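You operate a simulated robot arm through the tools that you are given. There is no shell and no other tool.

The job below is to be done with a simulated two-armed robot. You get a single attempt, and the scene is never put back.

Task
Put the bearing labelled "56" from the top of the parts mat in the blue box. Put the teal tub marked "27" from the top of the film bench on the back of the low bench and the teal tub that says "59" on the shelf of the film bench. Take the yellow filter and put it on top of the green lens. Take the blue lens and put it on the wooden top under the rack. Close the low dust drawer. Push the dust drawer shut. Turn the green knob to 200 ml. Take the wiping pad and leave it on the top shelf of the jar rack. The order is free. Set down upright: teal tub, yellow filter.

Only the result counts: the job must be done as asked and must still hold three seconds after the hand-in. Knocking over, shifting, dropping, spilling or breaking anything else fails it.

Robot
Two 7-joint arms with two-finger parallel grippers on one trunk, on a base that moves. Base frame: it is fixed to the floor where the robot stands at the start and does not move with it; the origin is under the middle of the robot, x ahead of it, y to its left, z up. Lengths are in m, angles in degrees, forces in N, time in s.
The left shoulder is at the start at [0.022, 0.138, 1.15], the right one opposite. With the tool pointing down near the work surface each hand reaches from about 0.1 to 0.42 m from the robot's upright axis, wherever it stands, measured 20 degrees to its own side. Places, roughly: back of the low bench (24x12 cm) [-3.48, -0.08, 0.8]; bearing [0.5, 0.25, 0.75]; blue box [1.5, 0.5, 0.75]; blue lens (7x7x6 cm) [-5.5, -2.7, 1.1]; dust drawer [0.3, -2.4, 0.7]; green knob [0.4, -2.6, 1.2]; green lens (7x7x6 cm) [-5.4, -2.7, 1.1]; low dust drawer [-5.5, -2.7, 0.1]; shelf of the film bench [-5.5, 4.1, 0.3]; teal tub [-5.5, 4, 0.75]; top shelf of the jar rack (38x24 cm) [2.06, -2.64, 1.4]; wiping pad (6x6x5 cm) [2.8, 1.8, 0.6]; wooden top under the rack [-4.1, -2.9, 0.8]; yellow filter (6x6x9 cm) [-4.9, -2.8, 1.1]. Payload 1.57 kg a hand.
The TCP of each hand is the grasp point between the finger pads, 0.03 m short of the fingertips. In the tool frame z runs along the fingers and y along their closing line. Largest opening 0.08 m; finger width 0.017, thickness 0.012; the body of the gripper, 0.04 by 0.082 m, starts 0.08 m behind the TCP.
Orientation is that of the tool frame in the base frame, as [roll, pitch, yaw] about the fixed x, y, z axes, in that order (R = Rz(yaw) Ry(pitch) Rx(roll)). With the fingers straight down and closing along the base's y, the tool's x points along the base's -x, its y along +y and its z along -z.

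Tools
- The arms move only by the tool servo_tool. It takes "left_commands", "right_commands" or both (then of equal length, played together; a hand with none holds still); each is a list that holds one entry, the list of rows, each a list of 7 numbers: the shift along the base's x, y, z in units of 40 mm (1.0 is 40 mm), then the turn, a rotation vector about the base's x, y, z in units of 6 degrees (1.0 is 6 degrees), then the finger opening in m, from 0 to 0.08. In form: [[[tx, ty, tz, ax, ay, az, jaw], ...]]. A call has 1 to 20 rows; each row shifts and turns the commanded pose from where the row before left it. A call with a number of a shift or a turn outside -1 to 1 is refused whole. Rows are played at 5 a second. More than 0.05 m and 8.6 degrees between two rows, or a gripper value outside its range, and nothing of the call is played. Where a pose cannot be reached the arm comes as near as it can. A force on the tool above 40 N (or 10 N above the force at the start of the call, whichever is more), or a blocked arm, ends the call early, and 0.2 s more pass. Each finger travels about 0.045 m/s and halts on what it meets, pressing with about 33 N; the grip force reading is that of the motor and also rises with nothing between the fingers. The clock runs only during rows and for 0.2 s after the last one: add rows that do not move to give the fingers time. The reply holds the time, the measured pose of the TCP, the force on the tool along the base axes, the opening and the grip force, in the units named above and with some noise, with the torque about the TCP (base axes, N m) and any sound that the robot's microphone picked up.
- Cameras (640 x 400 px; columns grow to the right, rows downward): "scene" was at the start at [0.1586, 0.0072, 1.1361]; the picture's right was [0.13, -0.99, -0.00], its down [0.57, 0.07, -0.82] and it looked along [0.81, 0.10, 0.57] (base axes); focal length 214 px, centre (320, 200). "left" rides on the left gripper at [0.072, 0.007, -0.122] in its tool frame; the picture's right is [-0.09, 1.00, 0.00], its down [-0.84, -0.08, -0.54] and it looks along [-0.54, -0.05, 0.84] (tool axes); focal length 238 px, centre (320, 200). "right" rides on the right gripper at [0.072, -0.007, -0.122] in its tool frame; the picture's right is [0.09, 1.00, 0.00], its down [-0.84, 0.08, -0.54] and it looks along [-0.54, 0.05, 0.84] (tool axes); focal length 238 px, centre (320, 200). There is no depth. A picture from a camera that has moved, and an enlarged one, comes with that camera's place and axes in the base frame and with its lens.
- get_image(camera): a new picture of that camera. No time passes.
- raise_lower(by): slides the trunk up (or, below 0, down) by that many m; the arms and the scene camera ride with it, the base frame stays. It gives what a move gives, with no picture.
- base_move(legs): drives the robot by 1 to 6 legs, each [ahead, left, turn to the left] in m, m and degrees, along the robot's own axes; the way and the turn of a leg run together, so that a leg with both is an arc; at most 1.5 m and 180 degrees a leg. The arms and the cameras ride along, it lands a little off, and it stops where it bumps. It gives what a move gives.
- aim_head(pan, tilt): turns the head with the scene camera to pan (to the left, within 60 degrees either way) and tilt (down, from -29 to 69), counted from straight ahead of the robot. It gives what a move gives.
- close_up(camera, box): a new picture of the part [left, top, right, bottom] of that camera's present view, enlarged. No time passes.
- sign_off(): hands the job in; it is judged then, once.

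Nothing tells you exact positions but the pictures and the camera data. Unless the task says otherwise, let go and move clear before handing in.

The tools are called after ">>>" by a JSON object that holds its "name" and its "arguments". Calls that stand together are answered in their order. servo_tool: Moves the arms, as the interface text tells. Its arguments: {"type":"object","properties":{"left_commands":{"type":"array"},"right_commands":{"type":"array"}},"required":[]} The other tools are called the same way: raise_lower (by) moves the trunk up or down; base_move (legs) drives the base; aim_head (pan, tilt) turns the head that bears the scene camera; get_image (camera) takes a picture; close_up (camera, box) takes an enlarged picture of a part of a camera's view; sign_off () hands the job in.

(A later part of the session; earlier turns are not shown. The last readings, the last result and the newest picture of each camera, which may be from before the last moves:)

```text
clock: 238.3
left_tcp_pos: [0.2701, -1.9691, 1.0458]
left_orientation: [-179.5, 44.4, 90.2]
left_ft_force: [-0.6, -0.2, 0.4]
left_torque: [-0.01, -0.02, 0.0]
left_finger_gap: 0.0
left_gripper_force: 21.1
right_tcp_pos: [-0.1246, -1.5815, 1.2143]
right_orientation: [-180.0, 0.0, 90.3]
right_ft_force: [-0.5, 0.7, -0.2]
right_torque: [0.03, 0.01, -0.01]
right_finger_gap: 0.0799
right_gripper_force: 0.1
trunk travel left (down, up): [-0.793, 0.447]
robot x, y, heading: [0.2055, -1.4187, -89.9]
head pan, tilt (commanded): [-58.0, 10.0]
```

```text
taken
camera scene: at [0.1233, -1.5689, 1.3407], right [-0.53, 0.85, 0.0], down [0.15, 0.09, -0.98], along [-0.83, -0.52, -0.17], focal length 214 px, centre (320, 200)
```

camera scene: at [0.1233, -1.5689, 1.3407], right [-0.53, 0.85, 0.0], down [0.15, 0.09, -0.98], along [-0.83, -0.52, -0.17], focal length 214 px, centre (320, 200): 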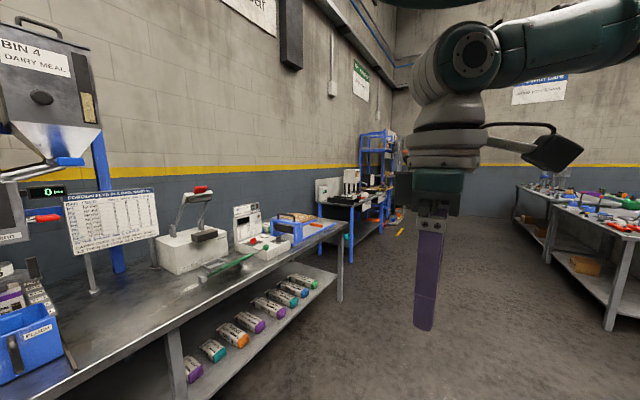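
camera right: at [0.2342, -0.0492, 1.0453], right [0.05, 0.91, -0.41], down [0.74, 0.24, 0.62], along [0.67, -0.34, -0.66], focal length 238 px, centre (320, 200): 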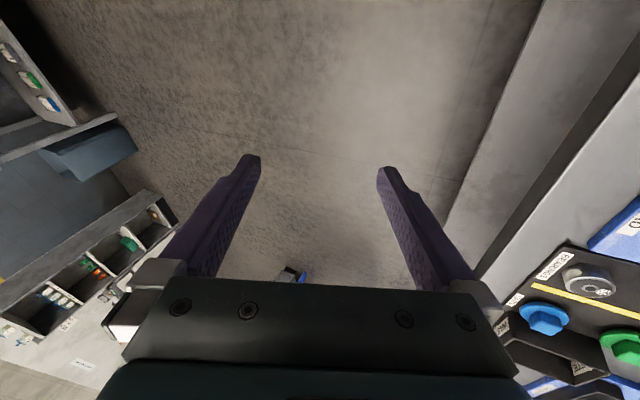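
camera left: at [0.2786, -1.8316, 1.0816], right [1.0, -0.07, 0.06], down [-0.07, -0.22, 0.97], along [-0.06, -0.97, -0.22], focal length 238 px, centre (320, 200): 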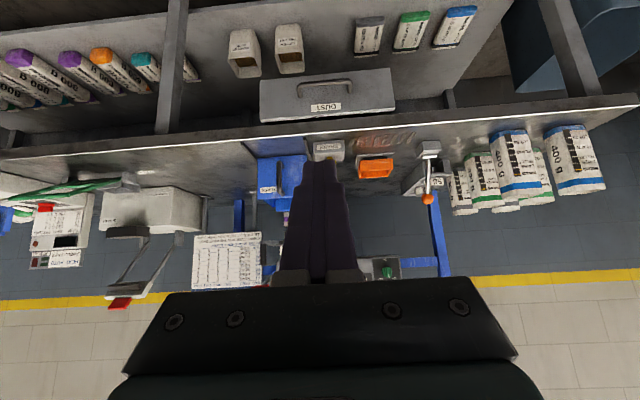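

I'll turn to face −x and look along the aisle.

>>> {"name": "base_move", "arguments": {"legs": [[0, 0, -90]]}}

>>> {"name": "aim_head", "arguments": {"pan": 0, "tilt": 15}}

>>> {"name": "get_image", "arguments": {"camera": "scene"}}

>>> {"name": "aim_head", "arguments": {"pan": -45, "tilt": 15}}

>>> {"name": "get_image", "arguments": {"camera": "scene"}}

```text
clock: 242.6
left_tcp_pos: [-0.3472, -1.4739, 1.0454]
left_orientation: [-179.3, 44.3, -1.0]
left_ft_force: [-0.3, -0.7, 0.0]
left_torque: [0.02, 0.0, 0.01]
left_finger_gap: 0.0
left_gripper_force: 21.3
right_tcp_pos: [0.049, -1.0858, 1.2145]
right_orientation: [-180.0, 0.0, -1.1]
right_ft_force: [-0.3, -0.1, -0.4]
right_torque: [-0.02, 0.0, 0.0]
right_finger_gap: 0.0802
right_gripper_force: 0.0
trunk travel left (down, up): [-0.793, 0.447]
robot x, y, heading: [0.2018, -1.4221, 179.0]
head pan, tilt (commanded): [-58.0, 10.0]
```

```text
clock: 243.8
left_tcp_pos: [-0.3489, -1.4734, 1.0451]
left_orientation: [-179.2, 44.4, -1.0]
left_ft_force: [0.1, 0.1, -0.2]
left_torque: [0.0, 0.04, 0.02]
left_finger_gap: 0.0
left_gripper_force: 21.4
right_tcp_pos: [0.0488, -1.0856, 1.2151]
right_orientation: [180.0, 0.0, -1.2]
right_ft_force: [0.4, -0.3, 0.2]
right_torque: [0.0, 0.0, 0.01]
right_finger_gap: 0.08
right_gripper_force: 0.0
trunk travel left (down, up): [-0.793, 0.447]
robot x, y, heading: [0.2036, -1.4199, 179.0]
head pan, tilt (commanded): [0.0, 15.0]
```

```text
taken
camera scene: at [0.0085, -1.4156, 1.3326], right [0.02, 1.0, 0.0], down [0.26, -0.01, -0.97], along [-0.97, 0.02, -0.26], focal length 214 px, centre (320, 200)
```

scene: 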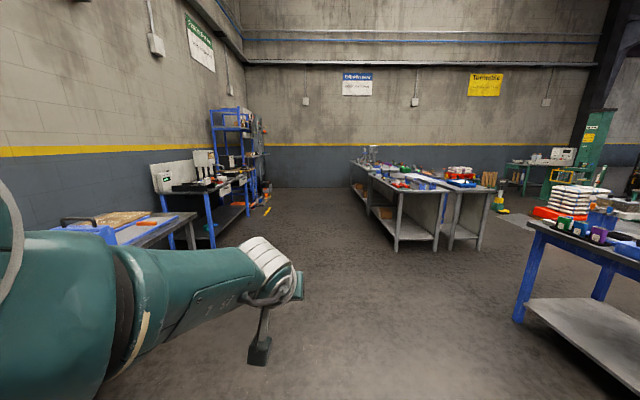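

```text
clock: 244.9
left_tcp_pos: [-0.3473, -1.4728, 1.0444]
left_orientation: [-179.4, 44.4, -1.0]
left_ft_force: [0.3, -0.9, -0.1]
left_torque: [0.03, 0.01, 0.0]
left_finger_gap: 0.0001
left_gripper_force: 20.8
right_tcp_pos: [0.0481, -1.0856, 1.2154]
right_orientation: [-180.0, 0.0, -1.2]
right_ft_force: [0.2, -0.3, 0.3]
right_torque: [-0.02, 0.01, -0.01]
right_finger_gap: 0.0799
right_gripper_force: 0.0
trunk travel left (down, up): [-0.793, 0.447]
robot x, y, heading: [0.207, -1.4196, 178.8]
head pan, tilt (commanded): [-45.0, 15.0]
```

```text
taken
camera scene: at [0.0371, -1.3502, 1.3326], right [0.72, 0.69, 0.0], down [0.18, -0.19, -0.97], along [-0.67, 0.7, -0.26], focal length 214 px, centre (320, 200)
```

scene: 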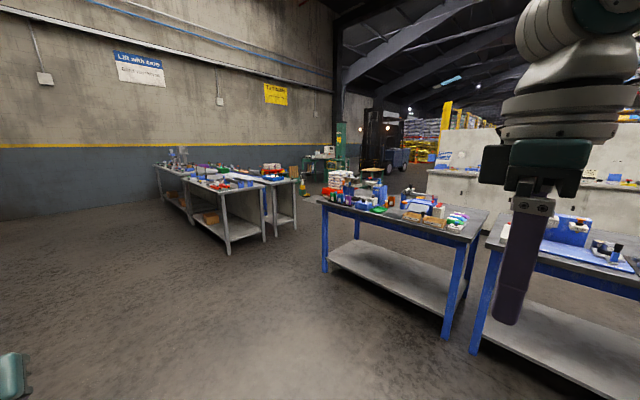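

The aisle along y ≈ −1.4 is clear, with the central bench on the right and wall tables on the left. I'll park the left arm close and to the side, since its wrist is in an awkward branch, and use the right arm from here.

>>> {"name": "servo_tool", "arguments": {"left_commands": [[[0.5, 0, 0.1, 0, -0.93, 0, 0.0], [0.5, 0, 0.1, 0, -0.93, 0, 0.0], [0.5, 0, 0.1, 0, -0.93, 0, 0.0], [0.5, 0, 0.1, 0, -0.93, 0, 0.0], [0.5, 0, 0, 0, -0.93, 0, 0.0], [0.5, 0, 0, 0, -0.93, 0, 0.0], [0.5, 0, 0, 0, -0.93, 0, 0.0], [0.5, 0, 0, 0, -0.93, 0, 0.0], [0, 0, 0, 0, 0, 1, 0.0], [0, 0, 0, 0, 0, 1, 0.0], [0, 0, 0, 0, 0, 1, 0.0], [0, 0, 0, 0, 0, 1, 0.0], [0, 0, 0, 0, 0, 1, 0.0], [0, 0, 0, 0, 0, 1, 0.0]]]}}

>>> {"name": "servo_tool", "arguments": {"left_commands": [[[0, -0.6, 0, 0, 0, 1, 0.0], [0, -0.6, 0, 0, 0, 1, 0.0], [0, -0.6, 0, 0, 0, 1, 0.0], [0, -0.6, 0, 0, 0, 1, 0.0], [0.2, -0.6, 0, 0, 0, 1, 0.0], [0.2, -0.6, 0, 0, 0, 1, 0.0], [0.2, -0.6, 0, 0, 0, 1, 0.0], [0.2, -0.6, 0, 0, 0, 1, 0.0]]]}}

>>> {"name": "aim_head", "arguments": {"pan": 30, "tilt": 25}}

>>> {"name": "get_image", "arguments": {"camera": "scene"}}

```text
clock: 247.9
left_tcp_pos: [-0.2245, -1.4604, 1.0432]
left_orientation: [-178.6, -0.1, 35.5]
left_ft_force: [-1.0, 0.3, -0.2]
left_torque: [-0.01, -0.02, -0.01]
left_finger_gap: 0.0
left_gripper_force: 21.2
left hand out of reach, approached as far as the arm can: row 1, 2, 3, 4, 5, 10
right_tcp_pos: [0.0475, -1.0856, 1.2153]
right_orientation: [-180.0, 0.1, -1.2]
right_ft_force: [0.0, 0.2, -0.7]
right_torque: [0.02, -0.01, 0.02]
right_finger_gap: 0.0799
right_gripper_force: 0.0
trunk travel left (down, up): [-0.793, 0.447]
robot x, y, heading: [0.1997, -1.4206, 178.9]
head pan, tilt (commanded): [-45.0, 15.0]
```

```text
clock: 249.8
left_tcp_pos: [-0.245, -1.6453, 1.0226]
left_orientation: [-178.7, -0.2, 83.3]
left_ft_force: [0.4, 0.0, -0.2]
left_torque: [0.03, -0.04, -0.02]
left_finger_gap: 0.0
left_gripper_force: 21.6
left hand out of reach, approached as far as the arm can: row 1, 2, 3, 4, 5, 6, 7, 8
right_tcp_pos: [0.0486, -1.0857, 1.2154]
right_orientation: [180.0, 0.1, -1.2]
right_ft_force: [-0.8, -0.2, -0.6]
right_torque: [-0.01, 0.03, 0.01]
right_finger_gap: 0.0801
right_gripper_force: 0.1
trunk travel left (down, up): [-0.793, 0.447]
robot x, y, heading: [0.1997, -1.4179, 179.0]
head pan, tilt (commanded): [-45.0, 15.0]
```

```text
clock: 251.2
left_tcp_pos: [-0.2452, -1.6442, 1.023]
left_orientation: [-178.8, -0.1, 83.2]
left_ft_force: [0.0, 0.0, 0.5]
left_torque: [-0.01, -0.03, -0.04]
left_finger_gap: 0.0
left_gripper_force: 21.4
right_tcp_pos: [0.0489, -1.0853, 1.2152]
right_orientation: [180.0, 0.0, -1.1]
right_ft_force: [-0.4, 0.3, 0.8]
right_torque: [-0.04, 0.04, 0.0]
right_finger_gap: 0.08
right_gripper_force: 0.0
trunk travel left (down, up): [-0.793, 0.447]
robot x, y, heading: [0.2033, -1.4187, 178.8]
head pan, tilt (commanded): [30.0, 25.0]
```

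```text
taken
camera scene: at [0.0212, -1.4619, 1.3164], right [-0.48, 0.88, 0.0], down [0.37, 0.2, -0.91], along [-0.79, -0.44, -0.42], focal length 214 px, centre (320, 200)
```

scene: 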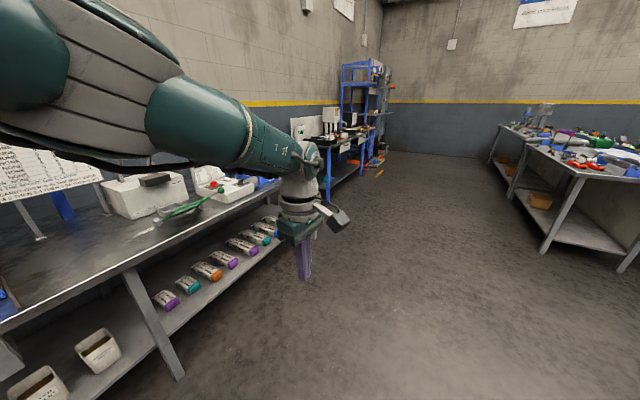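

>>> {"name": "servo_tool", "arguments": {"left_commands": [[[0, 0, 0.6, 0, 0, 0, 0.0], [0, 0, 0.6, 0, 0, 0, 0.0], [0, 0, 0.6, 0, 0, 0, 0.0], [0, 0, 0.6, 0, 0, 0, 0.0], [0.5, -0.3, 0, 0, 0, 0, 0.0], [0.5, -0.3, 0, 0, 0, 0, 0.0], [0.5, -0.3, 0, 0, 0, 0, 0.0], [0.5, -0.3, 0, 0, 0, 0, 0.0]]]}}

>>> {"name": "get_image", "arguments": {"camera": "scene"}}

```text
clock: 253.0
left_tcp_pos: [-0.2614, -1.7041, 1.0922]
left_orientation: [-178.7, -0.3, 83.4]
left_ft_force: [0.4, -0.7, 0.8]
left_torque: [0.0, -0.03, -0.01]
left_finger_gap: 0.0
left_gripper_force: 21.3
left hand out of reach, approached as far as the arm can: row 1, 2, 3, 4, 5, 6, 7, 8
right_tcp_pos: [0.0487, -1.0847, 1.2153]
right_orientation: [-180.0, 0.0, -1.1]
right_ft_force: [-0.1, 0.4, -0.3]
right_torque: [0.0, 0.01, 0.0]
right_finger_gap: 0.0797
right_gripper_force: 0.1
trunk travel left (down, up): [-0.793, 0.447]
robot x, y, heading: [0.2036, -1.4224, 179.1]
head pan, tilt (commanded): [30.0, 25.0]
```

```text
taken
camera scene: at [0.0212, -1.462, 1.3164], right [-0.48, 0.88, 0.0], down [0.37, 0.2, -0.91], along [-0.79, -0.44, -0.42], focal length 214 px, centre (320, 200)
```

scene: 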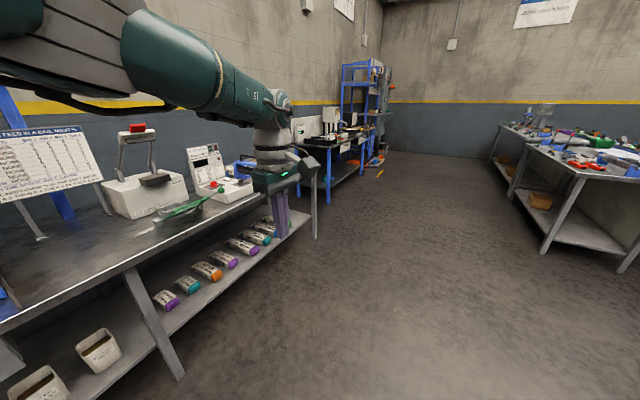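

The left wrist still reports limits in the down pose. I'll try to restore its normal branch in this open space by swinging the hand forward and up through straight, following an arc around the wrist.

>>> {"name": "servo_tool", "arguments": {"left_commands": [[[-0.52, 0, 0.03, 0, 1, 0, 0.0], [-0.52, 0, 0.08, 0, 1, 0, 0.0], [-0.51, 0, 0.13, 0, 1, 0, 0.0], [-0.49, 0, 0.18, 0, 1, 0, 0.0], [-0.47, 0, 0.23, 0, 1, 0, 0.0], [-0.44, 0, 0.28, 0, 1, 0, 0.0], [-0.41, 0, 0.33, 0, 1, 0, 0.0], [-0.37, 0, 0.37, 0, 1, 0, 0.0], [-0.33, 0, 0.41, 0, 1, 0, 0.0], [-0.28, 0, 0.44, 0, 1, 0, 0.0], [-0.23, 0, 0.47, 0, 1, 0, 0.0], [-0.18, 0, 0.49, 0, 1, 0, 0.0], [-0.13, 0, 0.51, 0, 1, 0, 0.0], [-0.08, 0, 0.52, 0, 1, 0, 0.0], [-0.03, 0, 0.52, 0, 1, 0, 0.0]]]}}

>>> {"name": "get_image", "arguments": {"camera": "scene"}}

```text
clock: 256.2
left_tcp_pos: [-0.4738, -1.7093, 1.3037]
left_orientation: [-102.2, 6.8, 93.0]
left_ft_force: [-0.7, 0.5, -0.6]
left_torque: [0.0, 0.05, 0.0]
left_finger_gap: 0.0
left_gripper_force: 21.6
left hand out of reach, approached as far as the arm can: row 3, 12, 13, 14, 15
right_tcp_pos: [0.0479, -1.0856, 1.2143]
right_orientation: [180.0, 0.1, -1.1]
right_ft_force: [0.6, 0.1, -0.3]
right_torque: [-0.03, 0.01, 0.02]
right_finger_gap: 0.0799
right_gripper_force: 0.0
trunk travel left (down, up): [-0.793, 0.447]
robot x, y, heading: [0.2049, -1.4189, 178.8]
head pan, tilt (commanded): [30.0, 25.0]
```

```text
taken
camera scene: at [0.0213, -1.462, 1.3164], right [-0.48, 0.88, 0.0], down [0.37, 0.2, -0.91], along [-0.79, -0.44, -0.42], focal length 214 px, centre (320, 200)
```

scene: 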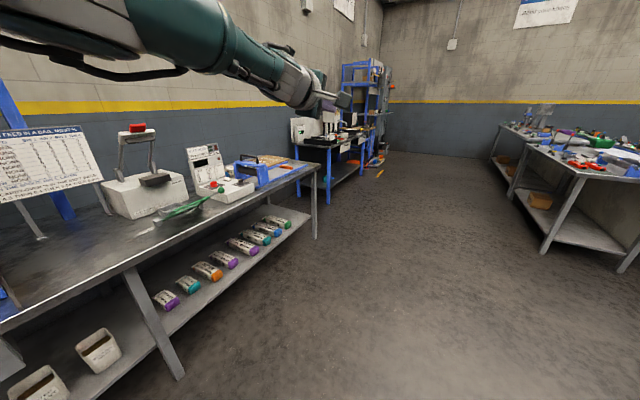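

Nearly straight now. I'll continue the arc upward.

>>> {"name": "servo_tool", "arguments": {"left_commands": [[[0.03, 0, 0.52, 0, 1, 0, 0.0], [0.08, 0, 0.52, 0, 1, 0, 0.0], [0.13, 0, 0.51, 0, 1, 0, 0.0], [0.18, 0, 0.49, 0, 1, 0, 0.0], [0.23, 0, 0.47, 0, 1, 0, 0.0], [0.28, 0, 0.44, 0, 1, 0, 0.0], [0.33, 0, 0.41, 0, 1, 0, 0.0], [0.37, 0, 0.37, 0, 1, 0, 0.0], [0.41, 0, 0.33, 0, 1, 0, 0.0], [0.44, 0, 0.28, 0, 1, 0, 0.0]]]}}

>>> {"name": "get_image", "arguments": {"camera": "scene"}}

```text
clock: 258.4
left_tcp_pos: [-0.4837, -1.7046, 1.4416]
left_orientation: [-85.0, 4.0, 100.1]
left_ft_force: [0.3, -0.6, -0.5]
left_torque: [0.0, 0.0, -0.03]
left_finger_gap: 0.0
left_gripper_force: 21.4
left hand out of reach, approached as far as the arm can: row 1, 2, 3, 4, 5, 6, 7, 8, 9, 10
right_tcp_pos: [0.0492, -1.0856, 1.2152]
right_orientation: [180.0, 0.0, -1.1]
right_ft_force: [-0.2, 0.8, -0.2]
right_torque: [0.02, -0.02, -0.02]
right_finger_gap: 0.0802
right_gripper_force: 0.1
trunk travel left (down, up): [-0.793, 0.447]
robot x, y, heading: [0.2056, -1.4208, 178.8]
head pan, tilt (commanded): [30.0, 25.0]
stopped in row 10 (left hand): the arm was blocked; the commanded pose is now the measured one
```

```text
taken
camera scene: at [0.0212, -1.462, 1.3164], right [-0.48, 0.88, 0.0], down [0.37, 0.2, -0.91], along [-0.79, -0.44, -0.42], focal length 214 px, centre (320, 200)
```

scene: 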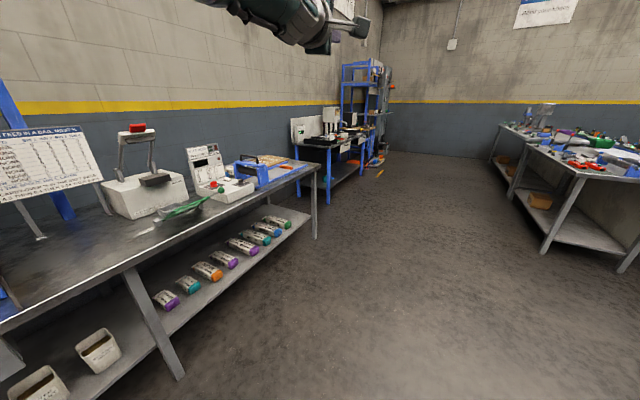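

The arm is stretched with the wrist straight. I'll pull back slightly with a small upward bend, then swing the hand around the forearm axis to unwind the wrist.

>>> {"name": "servo_tool", "arguments": {"left_commands": [[[0.5, 0, 0.1, 0, 1, 0, 0.0], [0.5, 0, 0.1, 0, 1, 0, 0.0], [0.5, 0, 0.1, 0, 1, 0, 0.0], [0.5, 0, 0.1, 0, 1, 0, 0.0], [0, 0, 0, 0, 0, 0, 0.0]]]}}

>>> {"name": "servo_tool", "arguments": {"left_commands": [[[0, 0, 0, -0.976, -0.217, 0, 0.0], [0, 0, 0, -0.976, -0.217, 0, 0.0], [0, 0, 0, -0.976, -0.217, 0, 0.0], [0, 0, 0, -0.976, -0.217, 0, 0.0], [0, 0, 0, -0.976, -0.217, 0, 0.0], [0, 0, 0, -0.976, -0.217, 0, 0.0], [0, 0, 0, -0.976, -0.217, 0, 0.0], [0, 0, 0, -0.976, -0.217, 0, 0.0], [0, 0, 0, -0.976, -0.217, 0, 0.0], [0, 0, 0, -0.976, -0.217, 0, 0.0]]]}}

>>> {"name": "aim_head", "arguments": {"pan": 30, "tilt": -5}}

>>> {"name": "get_image", "arguments": {"camera": "scene"}}

```text
clock: 259.6
left_tcp_pos: [-0.4534, -1.712, 1.4535]
left_orientation: [-61.2, -0.4, 100.9]
left_ft_force: [0.1, 0.2, 0.3]
left_torque: [0.01, -0.03, 0.02]
left_finger_gap: 0.0
left_gripper_force: 21.3
left hand out of reach, approached as far as the arm can: row 1, 2, 3, 4
right_tcp_pos: [0.048, -1.0857, 1.2142]
right_orientation: [180.0, -0.1, -1.1]
right_ft_force: [-0.5, 0.3, -0.8]
right_torque: [-0.02, 0.0, -0.02]
right_finger_gap: 0.0796
right_gripper_force: 0.0
trunk travel left (down, up): [-0.793, 0.447]
robot x, y, heading: [0.2055, -1.4178, 178.8]
head pan, tilt (commanded): [30.0, 25.0]
```

```text
clock: 261.8
left_tcp_pos: [-0.4581, -1.7149, 1.4526]
left_orientation: [-64.2, 59.7, 99.2]
left_ft_force: [-0.4, 0.3, 1.0]
left_torque: [-0.02, -0.02, 0.02]
left_finger_gap: 0.0
left_gripper_force: 20.9
left hand out of reach, approached as far as the arm can: row 4
right_tcp_pos: [0.0482, -1.0855, 1.2144]
right_orientation: [179.9, 0.0, -1.2]
right_ft_force: [-0.2, 0.2, -1.6]
right_torque: [0.0, -0.02, -0.01]
right_finger_gap: 0.0802
right_gripper_force: 0.0
trunk travel left (down, up): [-0.793, 0.447]
robot x, y, heading: [0.2032, -1.4207, 178.4]
head pan, tilt (commanded): [30.0, 25.0]
```

```text
clock: 262.8
left_tcp_pos: [-0.4574, -1.7143, 1.4546]
left_orientation: [-64.1, 59.6, 99.2]
left_ft_force: [0.5, 0.1, -0.1]
left_torque: [-0.01, 0.02, 0.01]
left_finger_gap: 0.0
left_gripper_force: 21.3
right_tcp_pos: [0.0482, -1.0861, 1.2149]
right_orientation: [179.9, -0.1, -1.2]
right_ft_force: [0.1, 0.1, 0.1]
right_torque: [-0.02, -0.05, -0.01]
right_finger_gap: 0.0798
right_gripper_force: 0.1
trunk travel left (down, up): [-0.793, 0.447]
robot x, y, heading: [0.2048, -1.4219, 178.9]
head pan, tilt (commanded): [30.0, -5.0]
```

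```text
taken
camera scene: at [0.0253, -1.4597, 1.3644], right [-0.48, 0.88, 0.0], down [-0.08, -0.04, -1.0], along [-0.87, -0.48, 0.09], focal length 214 px, centre (320, 200)
```

scene: 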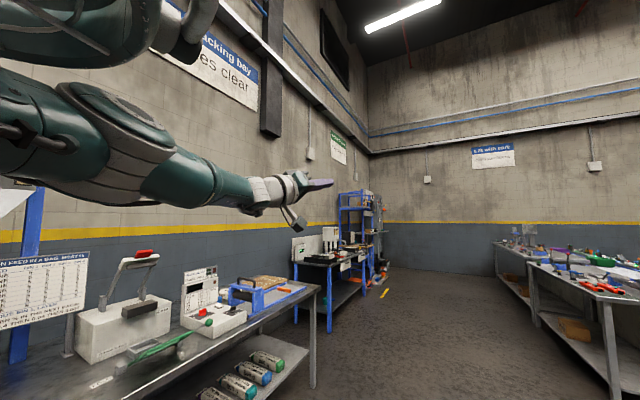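

It follows well. Continuing the swing to bring the bend to the underside.

>>> {"name": "servo_tool", "arguments": {"left_commands": [[[0, 0, 0, -0.976, -0.217, 0, 0.0], [0, 0, 0, -0.976, -0.217, 0, 0.0], [0, 0, 0, -0.976, -0.217, 0, 0.0], [0, 0, 0, -0.976, -0.217, 0, 0.0], [0, 0, 0, -0.976, -0.217, 0, 0.0], [0, 0, 0, -0.976, -0.217, 0, 0.0], [0, 0, 0, -0.976, -0.217, 0, 0.0], [0, 0, 0, -0.976, -0.217, 0, 0.0], [0, 0, 0, -0.976, -0.217, 0, 0.0], [0, 0, 0, -0.976, -0.217, 0, 0.0], [0, 0, 0, -0.976, -0.217, 0, 0.0], [0, 0, 0, -0.976, -0.217, 0, 0.0], [0, 0, 0, -0.976, -0.217, 0, 0.0], [0, 0, 0, -0.976, -0.217, 0, 0.0], [0, 0, 0, -0.976, -0.217, 0, 0.0], [0, 0, 0, -0.976, -0.217, 0, 0.0], [0, 0, 0, -0.976, -0.217, 0, 0.0], [0, 0, 0, -0.976, -0.217, 0, 0.0], [0, 0, 0, -0.976, -0.217, 0, 0.0], [0, 0, 0, -0.976, -0.217, 0, 0.0]]]}}

>>> {"name": "get_image", "arguments": {"camera": "scene"}}

```text
clock: 265.9
left_tcp_pos: [-0.4438, -1.7123, 1.3484]
left_orientation: [130.4, 32.0, -69.1]
left_ft_force: [0.7, 1.2, -0.4]
left_torque: [-0.01, 0.02, -0.01]
left_finger_gap: 0.0001
left_gripper_force: 21.4
left hand out of reach, approached as far as the arm can: row 7, 10, 13
right_tcp_pos: [0.0482, -1.0854, 1.215]
right_orientation: [-180.0, 0.0, -1.1]
right_ft_force: [0.0, -0.8, -0.7]
right_torque: [0.01, -0.01, -0.01]
right_finger_gap: 0.08
right_gripper_force: 0.0
trunk travel left (down, up): [-0.793, 0.447]
robot x, y, heading: [0.2028, -1.4219, 179.0]
head pan, tilt (commanded): [30.0, -5.0]
stopped in row 15 (left hand): the arm was blocked; the commanded pose is now the measured one
```

```text
taken
camera scene: at [0.0253, -1.4598, 1.3645], right [-0.48, 0.88, 0.0], down [-0.08, -0.04, -1.0], along [-0.87, -0.48, 0.09], focal length 214 px, centre (320, 200)
```

scene: 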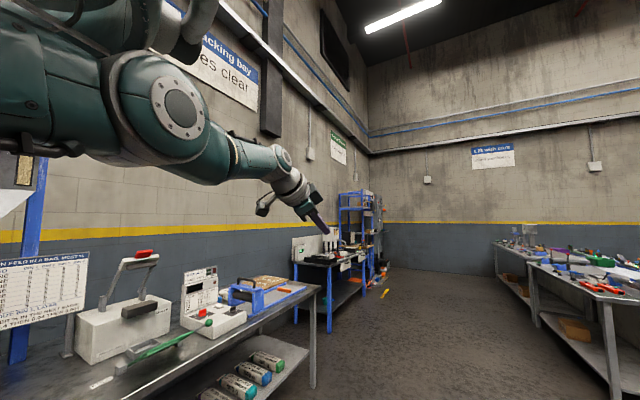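

The bend is now on the underside. I'll bring the hand to the standard straight-down pose near the body and see whether the limits are gone.

>>> {"name": "servo_tool", "arguments": {"left_commands": [[[0.584, 0.129, -0.443, 0.28, -0.64, 0.588, 0.0], [0.584, 0.129, -0.443, 0.28, -0.64, 0.588, 0.0], [0.584, 0.129, -0.443, 0.28, -0.64, 0.588, 0.0], [0.584, 0.129, -0.443, 0.28, -0.64, 0.588, 0.0], [0.584, 0.129, -0.443, 0.28, -0.64, 0.588, 0.0], [0.584, 0.129, -0.443, 0.28, -0.64, 0.588, 0.0], [0.584, 0.129, -0.443, 0.28, -0.64, 0.588, 0.0], [0.584, 0.129, -0.443, 0.28, -0.64, 0.588, 0.0], [0.584, 0.129, -0.443, 0.28, -0.64, 0.588, 0.0], [0.584, 0.129, -0.443, 0.28, -0.64, 0.588, 0.0], [0.584, 0.129, -0.443, 0.28, -0.64, 0.588, 0.0], [0.584, 0.129, -0.443, 0.28, -0.64, 0.588, 0.0], [0.584, 0.129, -0.443, 0.28, -0.64, 0.588, 0.0], [0.584, 0.129, -0.443, 0.28, -0.64, 0.588, 0.0], [0, 0, 0, 0, 0, 0, 0.0]]]}}

>>> {"name": "aim_head", "arguments": {"pan": 40, "tilt": 20}}

>>> {"name": "get_image", "arguments": {"camera": "scene"}}

```text
clock: 269.1
left_tcp_pos: [-0.2652, -1.6615, 1.1008]
left_orientation: [179.9, -0.2, 0.1]
left_ft_force: [0.6, 0.4, -0.7]
left_torque: [0.0, -0.01, -0.04]
left_finger_gap: 0.0
left_gripper_force: 21.5
left hand out of reach, approached as far as the arm can: row 1, 2, 3, 4, 5, 6, 7, 8, 9, 10, 11, 12, 13, 14
right_tcp_pos: [0.0486, -1.0852, 1.2156]
right_orientation: [-180.0, 0.0, -1.1]
right_ft_force: [0.5, 0.5, -0.4]
right_torque: [0.03, 0.01, 0.0]
right_finger_gap: 0.0802
right_gripper_force: 0.0
trunk travel left (down, up): [-0.793, 0.447]
robot x, y, heading: [0.2025, -1.4188, 178.9]
head pan, tilt (commanded): [30.0, -5.0]
```

```text
clock: 270.0
left_tcp_pos: [-0.2665, -1.6611, 1.1018]
left_orientation: [180.0, -0.1, 0.0]
left_ft_force: [0.1, -0.4, 0.1]
left_torque: [0.0, 0.04, -0.03]
left_finger_gap: 0.0
left_gripper_force: 21.0
right_tcp_pos: [0.0474, -1.0845, 1.2156]
right_orientation: [-180.0, 0.0, -1.1]
right_ft_force: [0.0, -0.4, 0.3]
right_torque: [0.0, -0.03, -0.06]
right_finger_gap: 0.0798
right_gripper_force: 0.0
trunk travel left (down, up): [-0.793, 0.447]
robot x, y, heading: [0.2057, -1.4219, 179.0]
head pan, tilt (commanded): [40.0, 20.0]
```

```text
taken
camera scene: at [0.0294, -1.4759, 1.3245], right [-0.63, 0.78, 0.0], down [0.27, 0.21, -0.94], along [-0.73, -0.59, -0.34], focal length 214 px, centre (320, 200)
```

scene: 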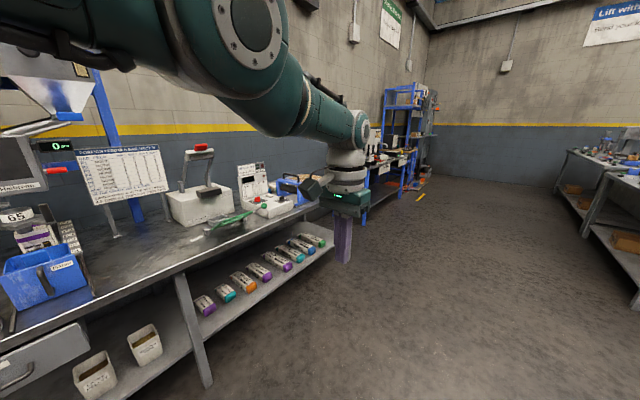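

The wrist now looks normal again. I'll test moving the hand back toward the body.

>>> {"name": "servo_tool", "arguments": {"left_commands": [[[0.5, 0, 0, 0, 0, 0, 0.0], [0.5, 0, 0, 0, 0, 0, 0.0], [0.5, 0, 0, 0, 0, 0, 0.0], [0.5, 0, 0, 0, 0, 0, 0.0], [0.5, 0, 0, 0, 0, 0, 0.0]]]}}

>>> {"name": "get_image", "arguments": {"camera": "scene"}}

```text
clock: 271.2
left_tcp_pos: [-0.2637, -1.6658, 1.0899]
left_orientation: [179.8, -0.2, -0.1]
left_ft_force: [-0.2, 0.1, 0.8]
left_torque: [0.01, -0.02, 0.0]
left_finger_gap: 0.0
left_gripper_force: 21.5
left hand out of reach, approached as far as the arm can: row 1, 2, 3, 4, 5
right_tcp_pos: [0.0479, -1.0864, 1.2158]
right_orientation: [180.0, 0.0, -1.1]
right_ft_force: [-0.8, 1.0, 0.2]
right_torque: [0.02, 0.0, -0.01]
right_finger_gap: 0.08
right_gripper_force: 0.0
trunk travel left (down, up): [-0.793, 0.447]
robot x, y, heading: [0.207, -1.4179, 179.1]
head pan, tilt (commanded): [40.0, 20.0]
```

```text
taken
camera scene: at [0.0294, -1.4759, 1.3245], right [-0.63, 0.78, 0.0], down [0.27, 0.21, -0.94], along [-0.73, -0.59, -0.34], focal length 214 px, centre (320, 200)
```

scene: 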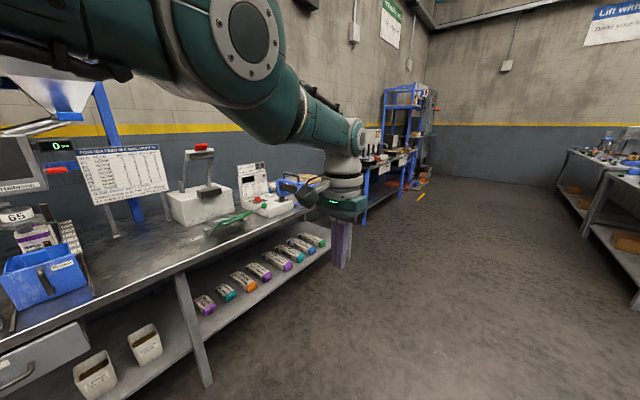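

>>> {"name": "servo_tool", "arguments": {"left_commands": [[[0.2, -0.6, 0.2, 0, 0, 0, 0.0], [0.2, -0.6, 0.2, 0, 0, 0, 0.0], [0.2, -0.6, 0.2, 0, 0, 0, 0.0], [0.2, -0.6, 0.2, 0, 0, 0, 0.0], [0.2, -0.6, 0.2, 0, 0, 0, 0.0], [0.2, -0.6, 0.2, 0, 0, 0, 0.0]]]}}

>>> {"name": "get_image", "arguments": {"camera": "scene"}}

```text
clock: 272.6
left_tcp_pos: [-0.2302, -1.8139, 1.1361]
left_orientation: [179.8, -0.1, -0.2]
left_ft_force: [0.9, 0.1, -0.5]
left_torque: [0.0, 0.01, 0.03]
left_finger_gap: 0.0002
left_gripper_force: 21.9
left hand out of reach, approached as far as the arm can: row 1, 2, 4
right_tcp_pos: [0.0487, -1.0856, 1.2144]
right_orientation: [180.0, 0.0, -1.2]
right_ft_force: [0.3, -0.3, -0.7]
right_torque: [-0.02, -0.04, 0.01]
right_finger_gap: 0.0799
right_gripper_force: 0.0
trunk travel left (down, up): [-0.793, 0.447]
robot x, y, heading: [0.2013, -1.4163, 178.9]
head pan, tilt (commanded): [40.0, 20.0]
```

```text
taken
camera scene: at [0.0294, -1.4759, 1.3245], right [-0.63, 0.78, 0.0], down [0.27, 0.21, -0.94], along [-0.73, -0.59, -0.34], focal length 214 px, centre (320, 200)
```

scene: 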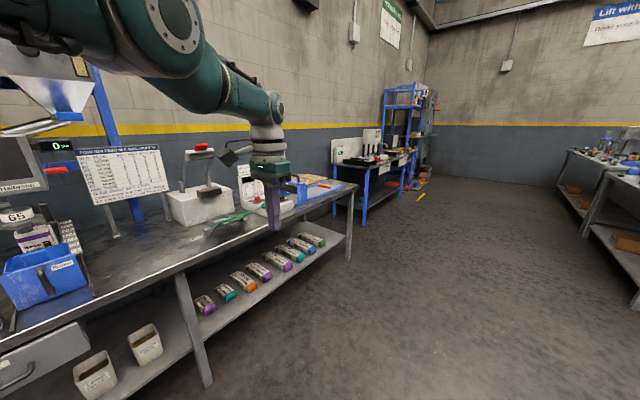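

It frees up further out. I'll continue outward and back to park it by the robot's side.

>>> {"name": "servo_tool", "arguments": {"left_commands": [[[0.4, -0.5, 0.2, 0, 0, 0, 0.0], [0.5, -0.4, 0.1, 0, 0, 0, 0.0], [0.6, -0.3, 0, 0, 0, 0, 0.0], [0.7, -0.2, 0, 0, 0, 0, 0.0], [0.7, 0, 0, 0, 0, 0, 0.0], [0.7, 0, 0, 0, 0, 0, 0.0], [0.7, 0.2, 0, 0, 0, 0, 0.0]]]}}

>>> {"name": "get_image", "arguments": {"camera": "scene"}}

```text
clock: 274.2
left_tcp_pos: [-0.1444, -1.9344, 1.1294]
left_orientation: [179.9, -0.1, -0.1]
left_ft_force: [0.2, 0.1, 0.0]
left_torque: [0.01, 0.0, -0.03]
left_finger_gap: 0.0
left_gripper_force: 21.9
left hand out of reach, approached as far as the arm can: row 1, 2, 3, 4, 5, 6, 7
right_tcp_pos: [0.0479, -1.0853, 1.2145]
right_orientation: [-179.9, 0.0, -1.1]
right_ft_force: [-0.1, 0.5, -0.4]
right_torque: [0.03, -0.01, 0.02]
right_finger_gap: 0.0801
right_gripper_force: 0.2
trunk travel left (down, up): [-0.793, 0.447]
robot x, y, heading: [0.205, -1.4185, 179.0]
head pan, tilt (commanded): [40.0, 20.0]
```

```text
taken
camera scene: at [0.0294, -1.4759, 1.3245], right [-0.63, 0.78, 0.0], down [0.27, 0.21, -0.94], along [-0.73, -0.59, -0.34], focal length 214 px, centre (320, 200)
```

scene: 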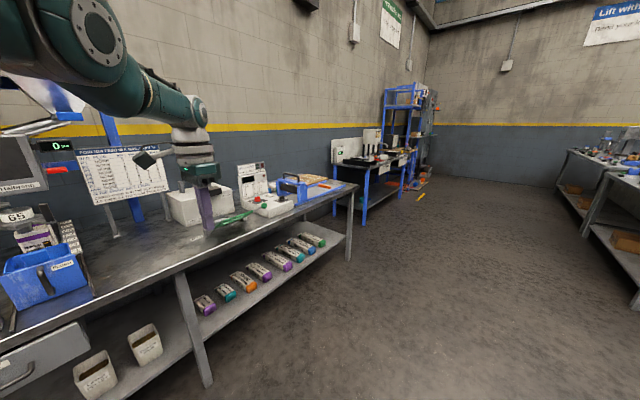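

>>> {"name": "servo_tool", "arguments": {"left_commands": [[[-0.9, 0, 0.3, 0, 0, 0, 0.0], [-0.9, 0, 0.3, 0, 0, 0, 0.0], [-0.9, 0, 0.3, 0, 0, 0, 0.0], [-0.9, 0, 0.3, 0, 0, 0, 0.0], [-0.9, 0, 0.3, 0, 0, 0, 0.0], [-0.9, 0, 0.2, 0, 0, 0, 0.0], [-0.9, 0, 0, 0, 0, 0, 0.0], [-0.9, 0, 0, 0, 0, 0, 0.0], [-0.9, 0, 0, 0, 0, 0, 0.0], [-0.9, 0, 0, 0, 0, 0, 0.0], [-0.9, 0, 0, 0, 0, 0, 0.0], [-0.9, 0, 0, 0, 0, 0, 0.0]]]}}

>>> {"name": "get_image", "arguments": {"camera": "scene"}}

```text
clock: 276.8
left_tcp_pos: [-0.2469, -1.7956, 1.2123]
left_orientation: [180.0, 0.0, 0.0]
left_ft_force: [0.0, 0.5, 0.1]
left_torque: [-0.02, 0.02, 0.01]
left_finger_gap: 0.0
left_gripper_force: 21.4
left hand out of reach, approached as far as the arm can: row 1, 2, 3, 4, 5, 6, 7, 8, 9, 10, 11, 12
right_tcp_pos: [0.0495, -1.0857, 1.2148]
right_orientation: [180.0, 0.0, -1.1]
right_ft_force: [0.1, -0.4, -1.4]
right_torque: [0.01, 0.05, 0.01]
right_finger_gap: 0.0803
right_gripper_force: 0.1
trunk travel left (down, up): [-0.793, 0.447]
robot x, y, heading: [0.1995, -1.4201, 178.9]
head pan, tilt (commanded): [40.0, 20.0]
```

```text
taken
camera scene: at [0.0295, -1.476, 1.3245], right [-0.63, 0.78, 0.0], down [0.27, 0.21, -0.94], along [-0.73, -0.59, -0.34], focal length 214 px, centre (320, 200)
```

scene: 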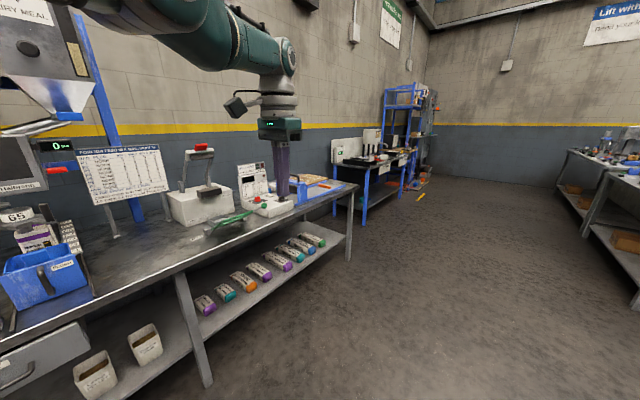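

>>> {"name": "servo_tool", "arguments": {"left_commands": [[[0.2, 0, -0.7, 0, 0, 0, 0.0], [0.2, 0, -0.7, 0, 0, 0, 0.0], [0.2, 0, -0.7, 0, 0, 0, 0.0], [0.2, 0, -0.7, 0, 0, 0, 0.0], [0.2, 0, -0.7, 0, 0, 0, 0.0], [0.2, 0, -0.7, 0, 0, 0, 0.0], [0.2, 0, -0.7, 0, 0, 0, 0.0], [0.2, 0, -0.7, 0, 0, 0, 0.0]]]}}

>>> {"name": "get_image", "arguments": {"camera": "scene"}}

```text
clock: 278.6
left_tcp_pos: [-0.1848, -1.7975, 0.9892]
left_orientation: [179.9, 0.0, -0.1]
left_ft_force: [0.3, -0.3, 0.9]
left_torque: [0.0, -0.01, 0.0]
left_finger_gap: 0.0001
left_gripper_force: 21.3
left hand out of reach, approached as far as the arm can: row 1, 2, 8
right_tcp_pos: [0.0486, -1.0856, 1.2158]
right_orientation: [-179.9, 0.0, -1.1]
right_ft_force: [0.6, -0.5, 1.1]
right_torque: [-0.01, -0.02, -0.02]
right_finger_gap: 0.0799
right_gripper_force: 0.1
trunk travel left (down, up): [-0.793, 0.447]
robot x, y, heading: [0.2054, -1.417, 178.7]
head pan, tilt (commanded): [40.0, 20.0]
```

```text
taken
camera scene: at [0.0296, -1.4758, 1.3244], right [-0.63, 0.78, 0.0], down [0.27, 0.21, -0.94], along [-0.73, -0.59, -0.34], focal length 214 px, centre (320, 200)
```

scene: 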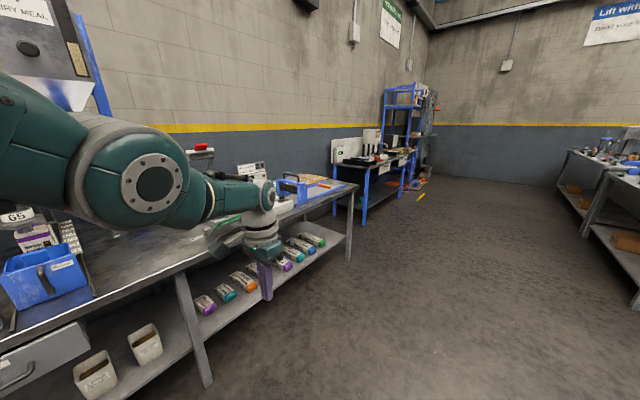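

Moving down frees it and the elbow has dropped. I'll try bringing the hand back and inward now.

>>> {"name": "servo_tool", "arguments": {"left_commands": [[[0.5, 0.3, 0, 0, 0, 0, 0.0], [0.5, 0.3, 0, 0, 0, 0, 0.0], [0.5, 0.3, 0, 0, 0, 0, 0.0], [0.5, 0.3, 0.2, 0, 0, 0, 0.0], [0.3, 0.3, 0.3, 0, 0, 0, 0.0], [0, 0.3, 0.3, 0, 0, 0, 0.0]]]}}

>>> {"name": "get_image", "arguments": {"camera": "scene"}}

```text
clock: 280.0
left_tcp_pos: [-0.0917, -1.7238, 1.0214]
left_orientation: [179.9, 0.1, -0.1]
left_ft_force: [0.8, 0.2, -0.4]
left_torque: [0.01, 0.0, 0.01]
left_finger_gap: 0.0
left_gripper_force: 21.6
right_tcp_pos: [0.0476, -1.0852, 1.2148]
right_orientation: [179.9, 0.0, -1.1]
right_ft_force: [0.9, -0.4, 0.1]
right_torque: [0.01, -0.01, 0.01]
right_finger_gap: 0.08
right_gripper_force: 0.0
trunk travel left (down, up): [-0.793, 0.447]
robot x, y, heading: [0.2047, -1.4182, 179.0]
head pan, tilt (commanded): [40.0, 20.0]
```

```text
taken
camera scene: at [0.0294, -1.4759, 1.3245], right [-0.63, 0.78, 0.0], down [0.27, 0.21, -0.94], along [-0.73, -0.59, -0.34], focal length 214 px, centre (320, 200)
```

scene: 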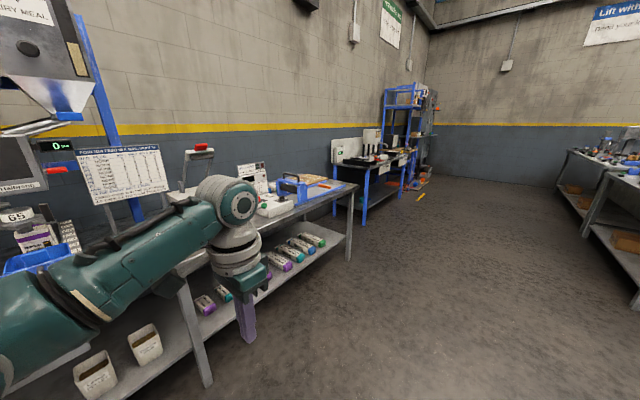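

The left arm is back in its normal posture with no limits. Now I'll drive along the aisle toward the far rack area.

>>> {"name": "base_move", "arguments": {"legs": [[1.5, 0, 0], [1.5, 0, 0], [0.6, 0, 0]]}}

>>> {"name": "aim_head", "arguments": {"pan": 50, "tilt": 10}}

>>> {"name": "get_image", "arguments": {"camera": "scene"}}

>>> {"name": "aim_head", "arguments": {"pan": 0, "tilt": 10}}

>>> {"name": "get_image", "arguments": {"camera": "scene"}}

```text
clock: 297.3
left_tcp_pos: [-3.6549, -1.679, 1.0223]
left_orientation: [180.0, 0.0, 0.8]
left_ft_force: [-1.2, -0.4, 0.4]
left_torque: [0.0, -0.02, 0.02]
left_finger_gap: 0.0
left_gripper_force: 21.1
right_tcp_pos: [-3.5259, -1.0391, 1.2146]
right_orientation: [180.0, 0.0, -0.2]
right_ft_force: [0.1, -0.4, 0.0]
right_torque: [-0.01, 0.0, 0.0]
right_finger_gap: 0.0799
right_gripper_force: 0.1
trunk travel left (down, up): [-0.793, 0.447]
robot x, y, heading: [-3.3639, -1.3669, 179.8]
head pan, tilt (commanded): [40.0, 20.0]
```

```text
clock: 298.0
left_tcp_pos: [-3.6554, -1.6792, 1.0222]
left_orientation: [179.9, 0.0, 0.9]
left_ft_force: [0.1, 0.4, 0.3]
left_torque: [0.03, 0.03, 0.0]
left_finger_gap: 0.0
left_gripper_force: 21.5
right_tcp_pos: [-3.5247, -1.0374, 1.2147]
right_orientation: [-180.0, 0.0, -0.1]
right_ft_force: [0.5, 0.2, 0.0]
right_torque: [-0.05, 0.0, -0.03]
right_finger_gap: 0.0801
right_gripper_force: 0.1
trunk travel left (down, up): [-0.793, 0.447]
robot x, y, heading: [-3.3651, -1.3663, 179.5]
head pan, tilt (commanded): [50.0, 10.0]
```

```text
taken
camera scene: at [-3.5262, -1.4401, 1.3407], right [-0.76, 0.65, 0.0], down [0.11, 0.13, -0.98], along [-0.64, -0.75, -0.17], focal length 214 px, centre (320, 200)
```

scene: 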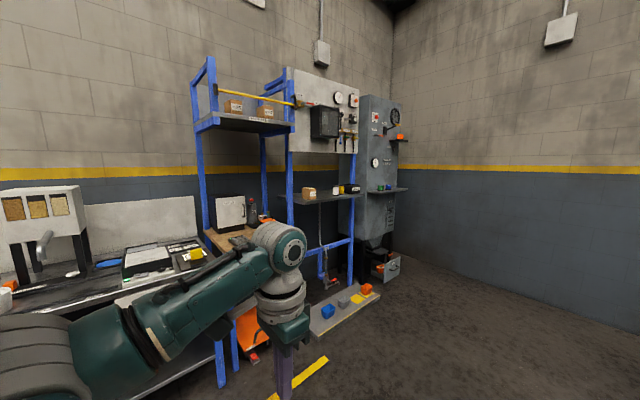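

```text
clock: 299.2
left_tcp_pos: [-3.6544, -1.6796, 1.0218]
left_orientation: [179.9, 0.0, 0.8]
left_ft_force: [0.3, 1.2, 0.8]
left_torque: [-0.01, -0.02, -0.02]
left_finger_gap: 0.0
left_gripper_force: 21.3
right_tcp_pos: [-3.525, -1.0386, 1.2145]
right_orientation: [-180.0, 0.0, -0.1]
right_ft_force: [0.2, -0.3, 1.3]
right_torque: [0.01, 0.0, -0.01]
right_finger_gap: 0.0801
right_gripper_force: 0.0
trunk travel left (down, up): [-0.793, 0.447]
robot x, y, heading: [-3.3678, -1.3694, 179.9]
head pan, tilt (commanded): [0.0, 10.0]
```

```text
taken
camera scene: at [-3.5591, -1.3689, 1.3407], right [0.0, 1.0, 0.0], down [0.17, 0.0, -0.98], along [-0.98, 0.0, -0.17], focal length 214 px, centre (320, 200)
```

scene: 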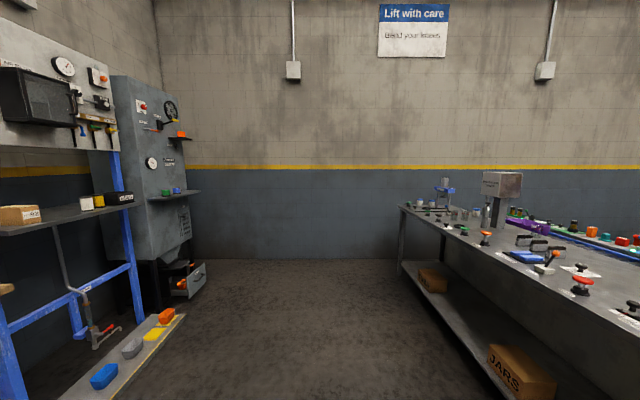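

I can see the rack with a shelf holding a yellow item, the grey cabinet with a shelf holding green and blue lenses, and an open low drawer at its foot. I'll zoom in.

>>> {"name": "close_up", "arguments": {"camera": "scene", "box": [0, 120, 220, 310]}}

>>> {"name": "close_up", "arguments": {"camera": "scene", "box": [60, 150, 210, 240]}}

```text
2.11 times, centred on (110, 215) of scene
camera zoom: at [-3.5591, -1.3689, 1.3407], right [0.0, 1.0, 0.0], down [0.17, 0.0, -0.98], along [-0.98, 0.0, -0.17], focal length 452 px, centre (762, 168)
```

zoom: 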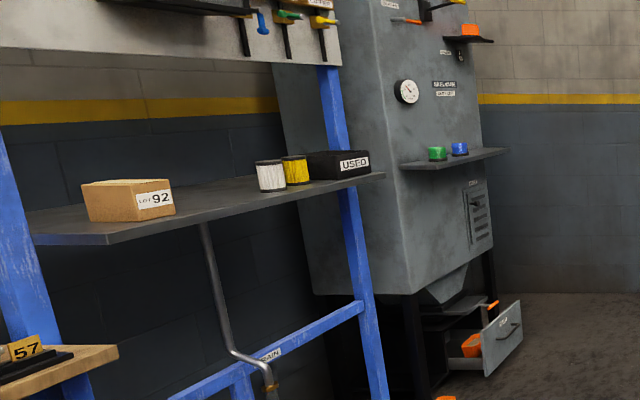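

```text
4.27 times, centred on (135, 195) of scene
camera zoom: at [-3.5591, -1.3689, 1.3407], right [0.0, 1.0, 0.0], down [0.17, 0.0, -0.98], along [-0.98, 0.0, -0.17], focal length 915 px, centre (1109, 221)
```

zoom: 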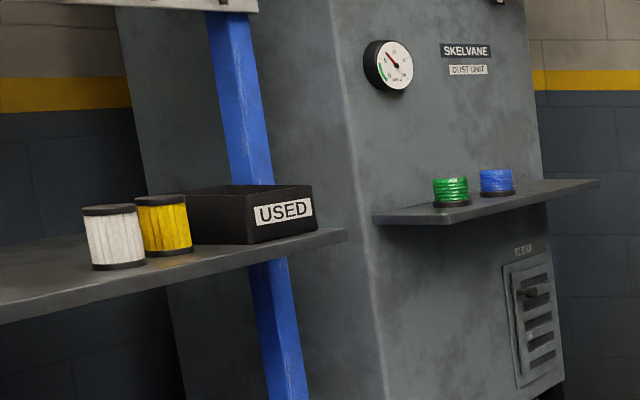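

The yellow filter stands on the rack shelf next to a white one and a "USED" box; green and blue lenses are on the cabinet shelf. I'll drive on, turn to face the wall, and look closer.

>>> {"name": "base_move", "arguments": {"legs": [[1.4, 0, 0], [0, 0, 90]]}}

>>> {"name": "aim_head", "arguments": {"pan": 0, "tilt": 20}}

>>> {"name": "get_image", "arguments": {"camera": "scene"}}

>>> {"name": "aim_head", "arguments": {"pan": -35, "tilt": 20}}

>>> {"name": "get_image", "arguments": {"camera": "scene"}}

```text
clock: 310.0
left_tcp_pos: [-4.4622, -1.6524, 1.0219]
left_orientation: [179.9, 0.0, 89.9]
left_ft_force: [0.0, -0.6, -0.2]
left_torque: [0.05, 0.03, 0.01]
left_finger_gap: 0.0003
left_gripper_force: 20.9
right_tcp_pos: [-5.1002, -1.5093, 1.2164]
right_orientation: [-180.0, -0.1, 88.7]
right_ft_force: [-0.1, -0.1, 0.0]
right_torque: [0.01, -0.01, 0.0]
right_finger_gap: 0.0798
right_gripper_force: 0.0
trunk travel left (down, up): [-0.793, 0.447]
robot x, y, heading: [-4.7624, -1.3557, -91.2]
head pan, tilt (commanded): [0.0, 10.0]
```

```text
clock: 310.7
left_tcp_pos: [-4.4641, -1.6517, 1.0223]
left_orientation: [179.8, 0.0, 89.8]
left_ft_force: [0.1, -0.2, -0.5]
left_torque: [0.0, 0.02, -0.03]
left_finger_gap: 0.0
left_gripper_force: 21.0
right_tcp_pos: [-5.101, -1.5099, 1.2146]
right_orientation: [-179.9, 0.0, 88.6]
right_ft_force: [0.1, -0.2, -0.3]
right_torque: [-0.02, 0.03, 0.03]
right_finger_gap: 0.0797
right_gripper_force: 0.1
trunk travel left (down, up): [-0.793, 0.447]
robot x, y, heading: [-4.7666, -1.3565, -91.6]
head pan, tilt (commanded): [0.0, 20.0]
```

```text
taken
camera scene: at [-4.774, -1.5481, 1.3245], right [-1.0, 0.02, 0.0], down [0.01, 0.34, -0.94], along [-0.02, -0.94, -0.34], focal length 214 px, centre (320, 200)
```

scene: 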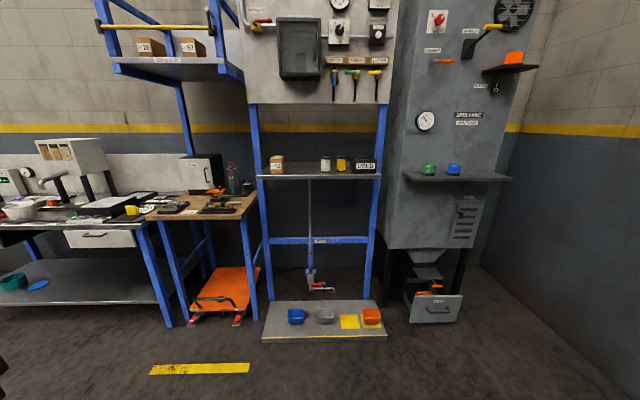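

```text
clock: 311.7
left_tcp_pos: [-4.4627, -1.6525, 1.0219]
left_orientation: [180.0, 0.1, 89.8]
left_ft_force: [0.6, -0.1, -0.3]
left_torque: [0.0, 0.02, 0.03]
left_finger_gap: 0.0
left_gripper_force: 21.4
right_tcp_pos: [-5.1019, -1.5096, 1.2143]
right_orientation: [-180.0, 0.0, 88.8]
right_ft_force: [0.4, -0.8, 0.2]
right_torque: [-0.02, 0.04, -0.03]
right_finger_gap: 0.0799
right_gripper_force: 0.0
trunk travel left (down, up): [-0.793, 0.447]
robot x, y, heading: [-4.7674, -1.3531, -91.1]
head pan, tilt (commanded): [-35.0, 20.0]
```

```text
taken
camera scene: at [-4.827, -1.5301, 1.3245], right [-0.81, 0.59, 0.0], down [0.2, 0.28, -0.94], along [-0.56, -0.76, -0.34], focal length 214 px, centre (320, 200)
```

scene: 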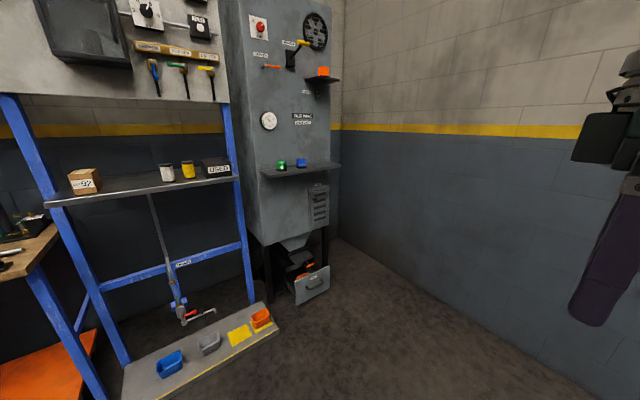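

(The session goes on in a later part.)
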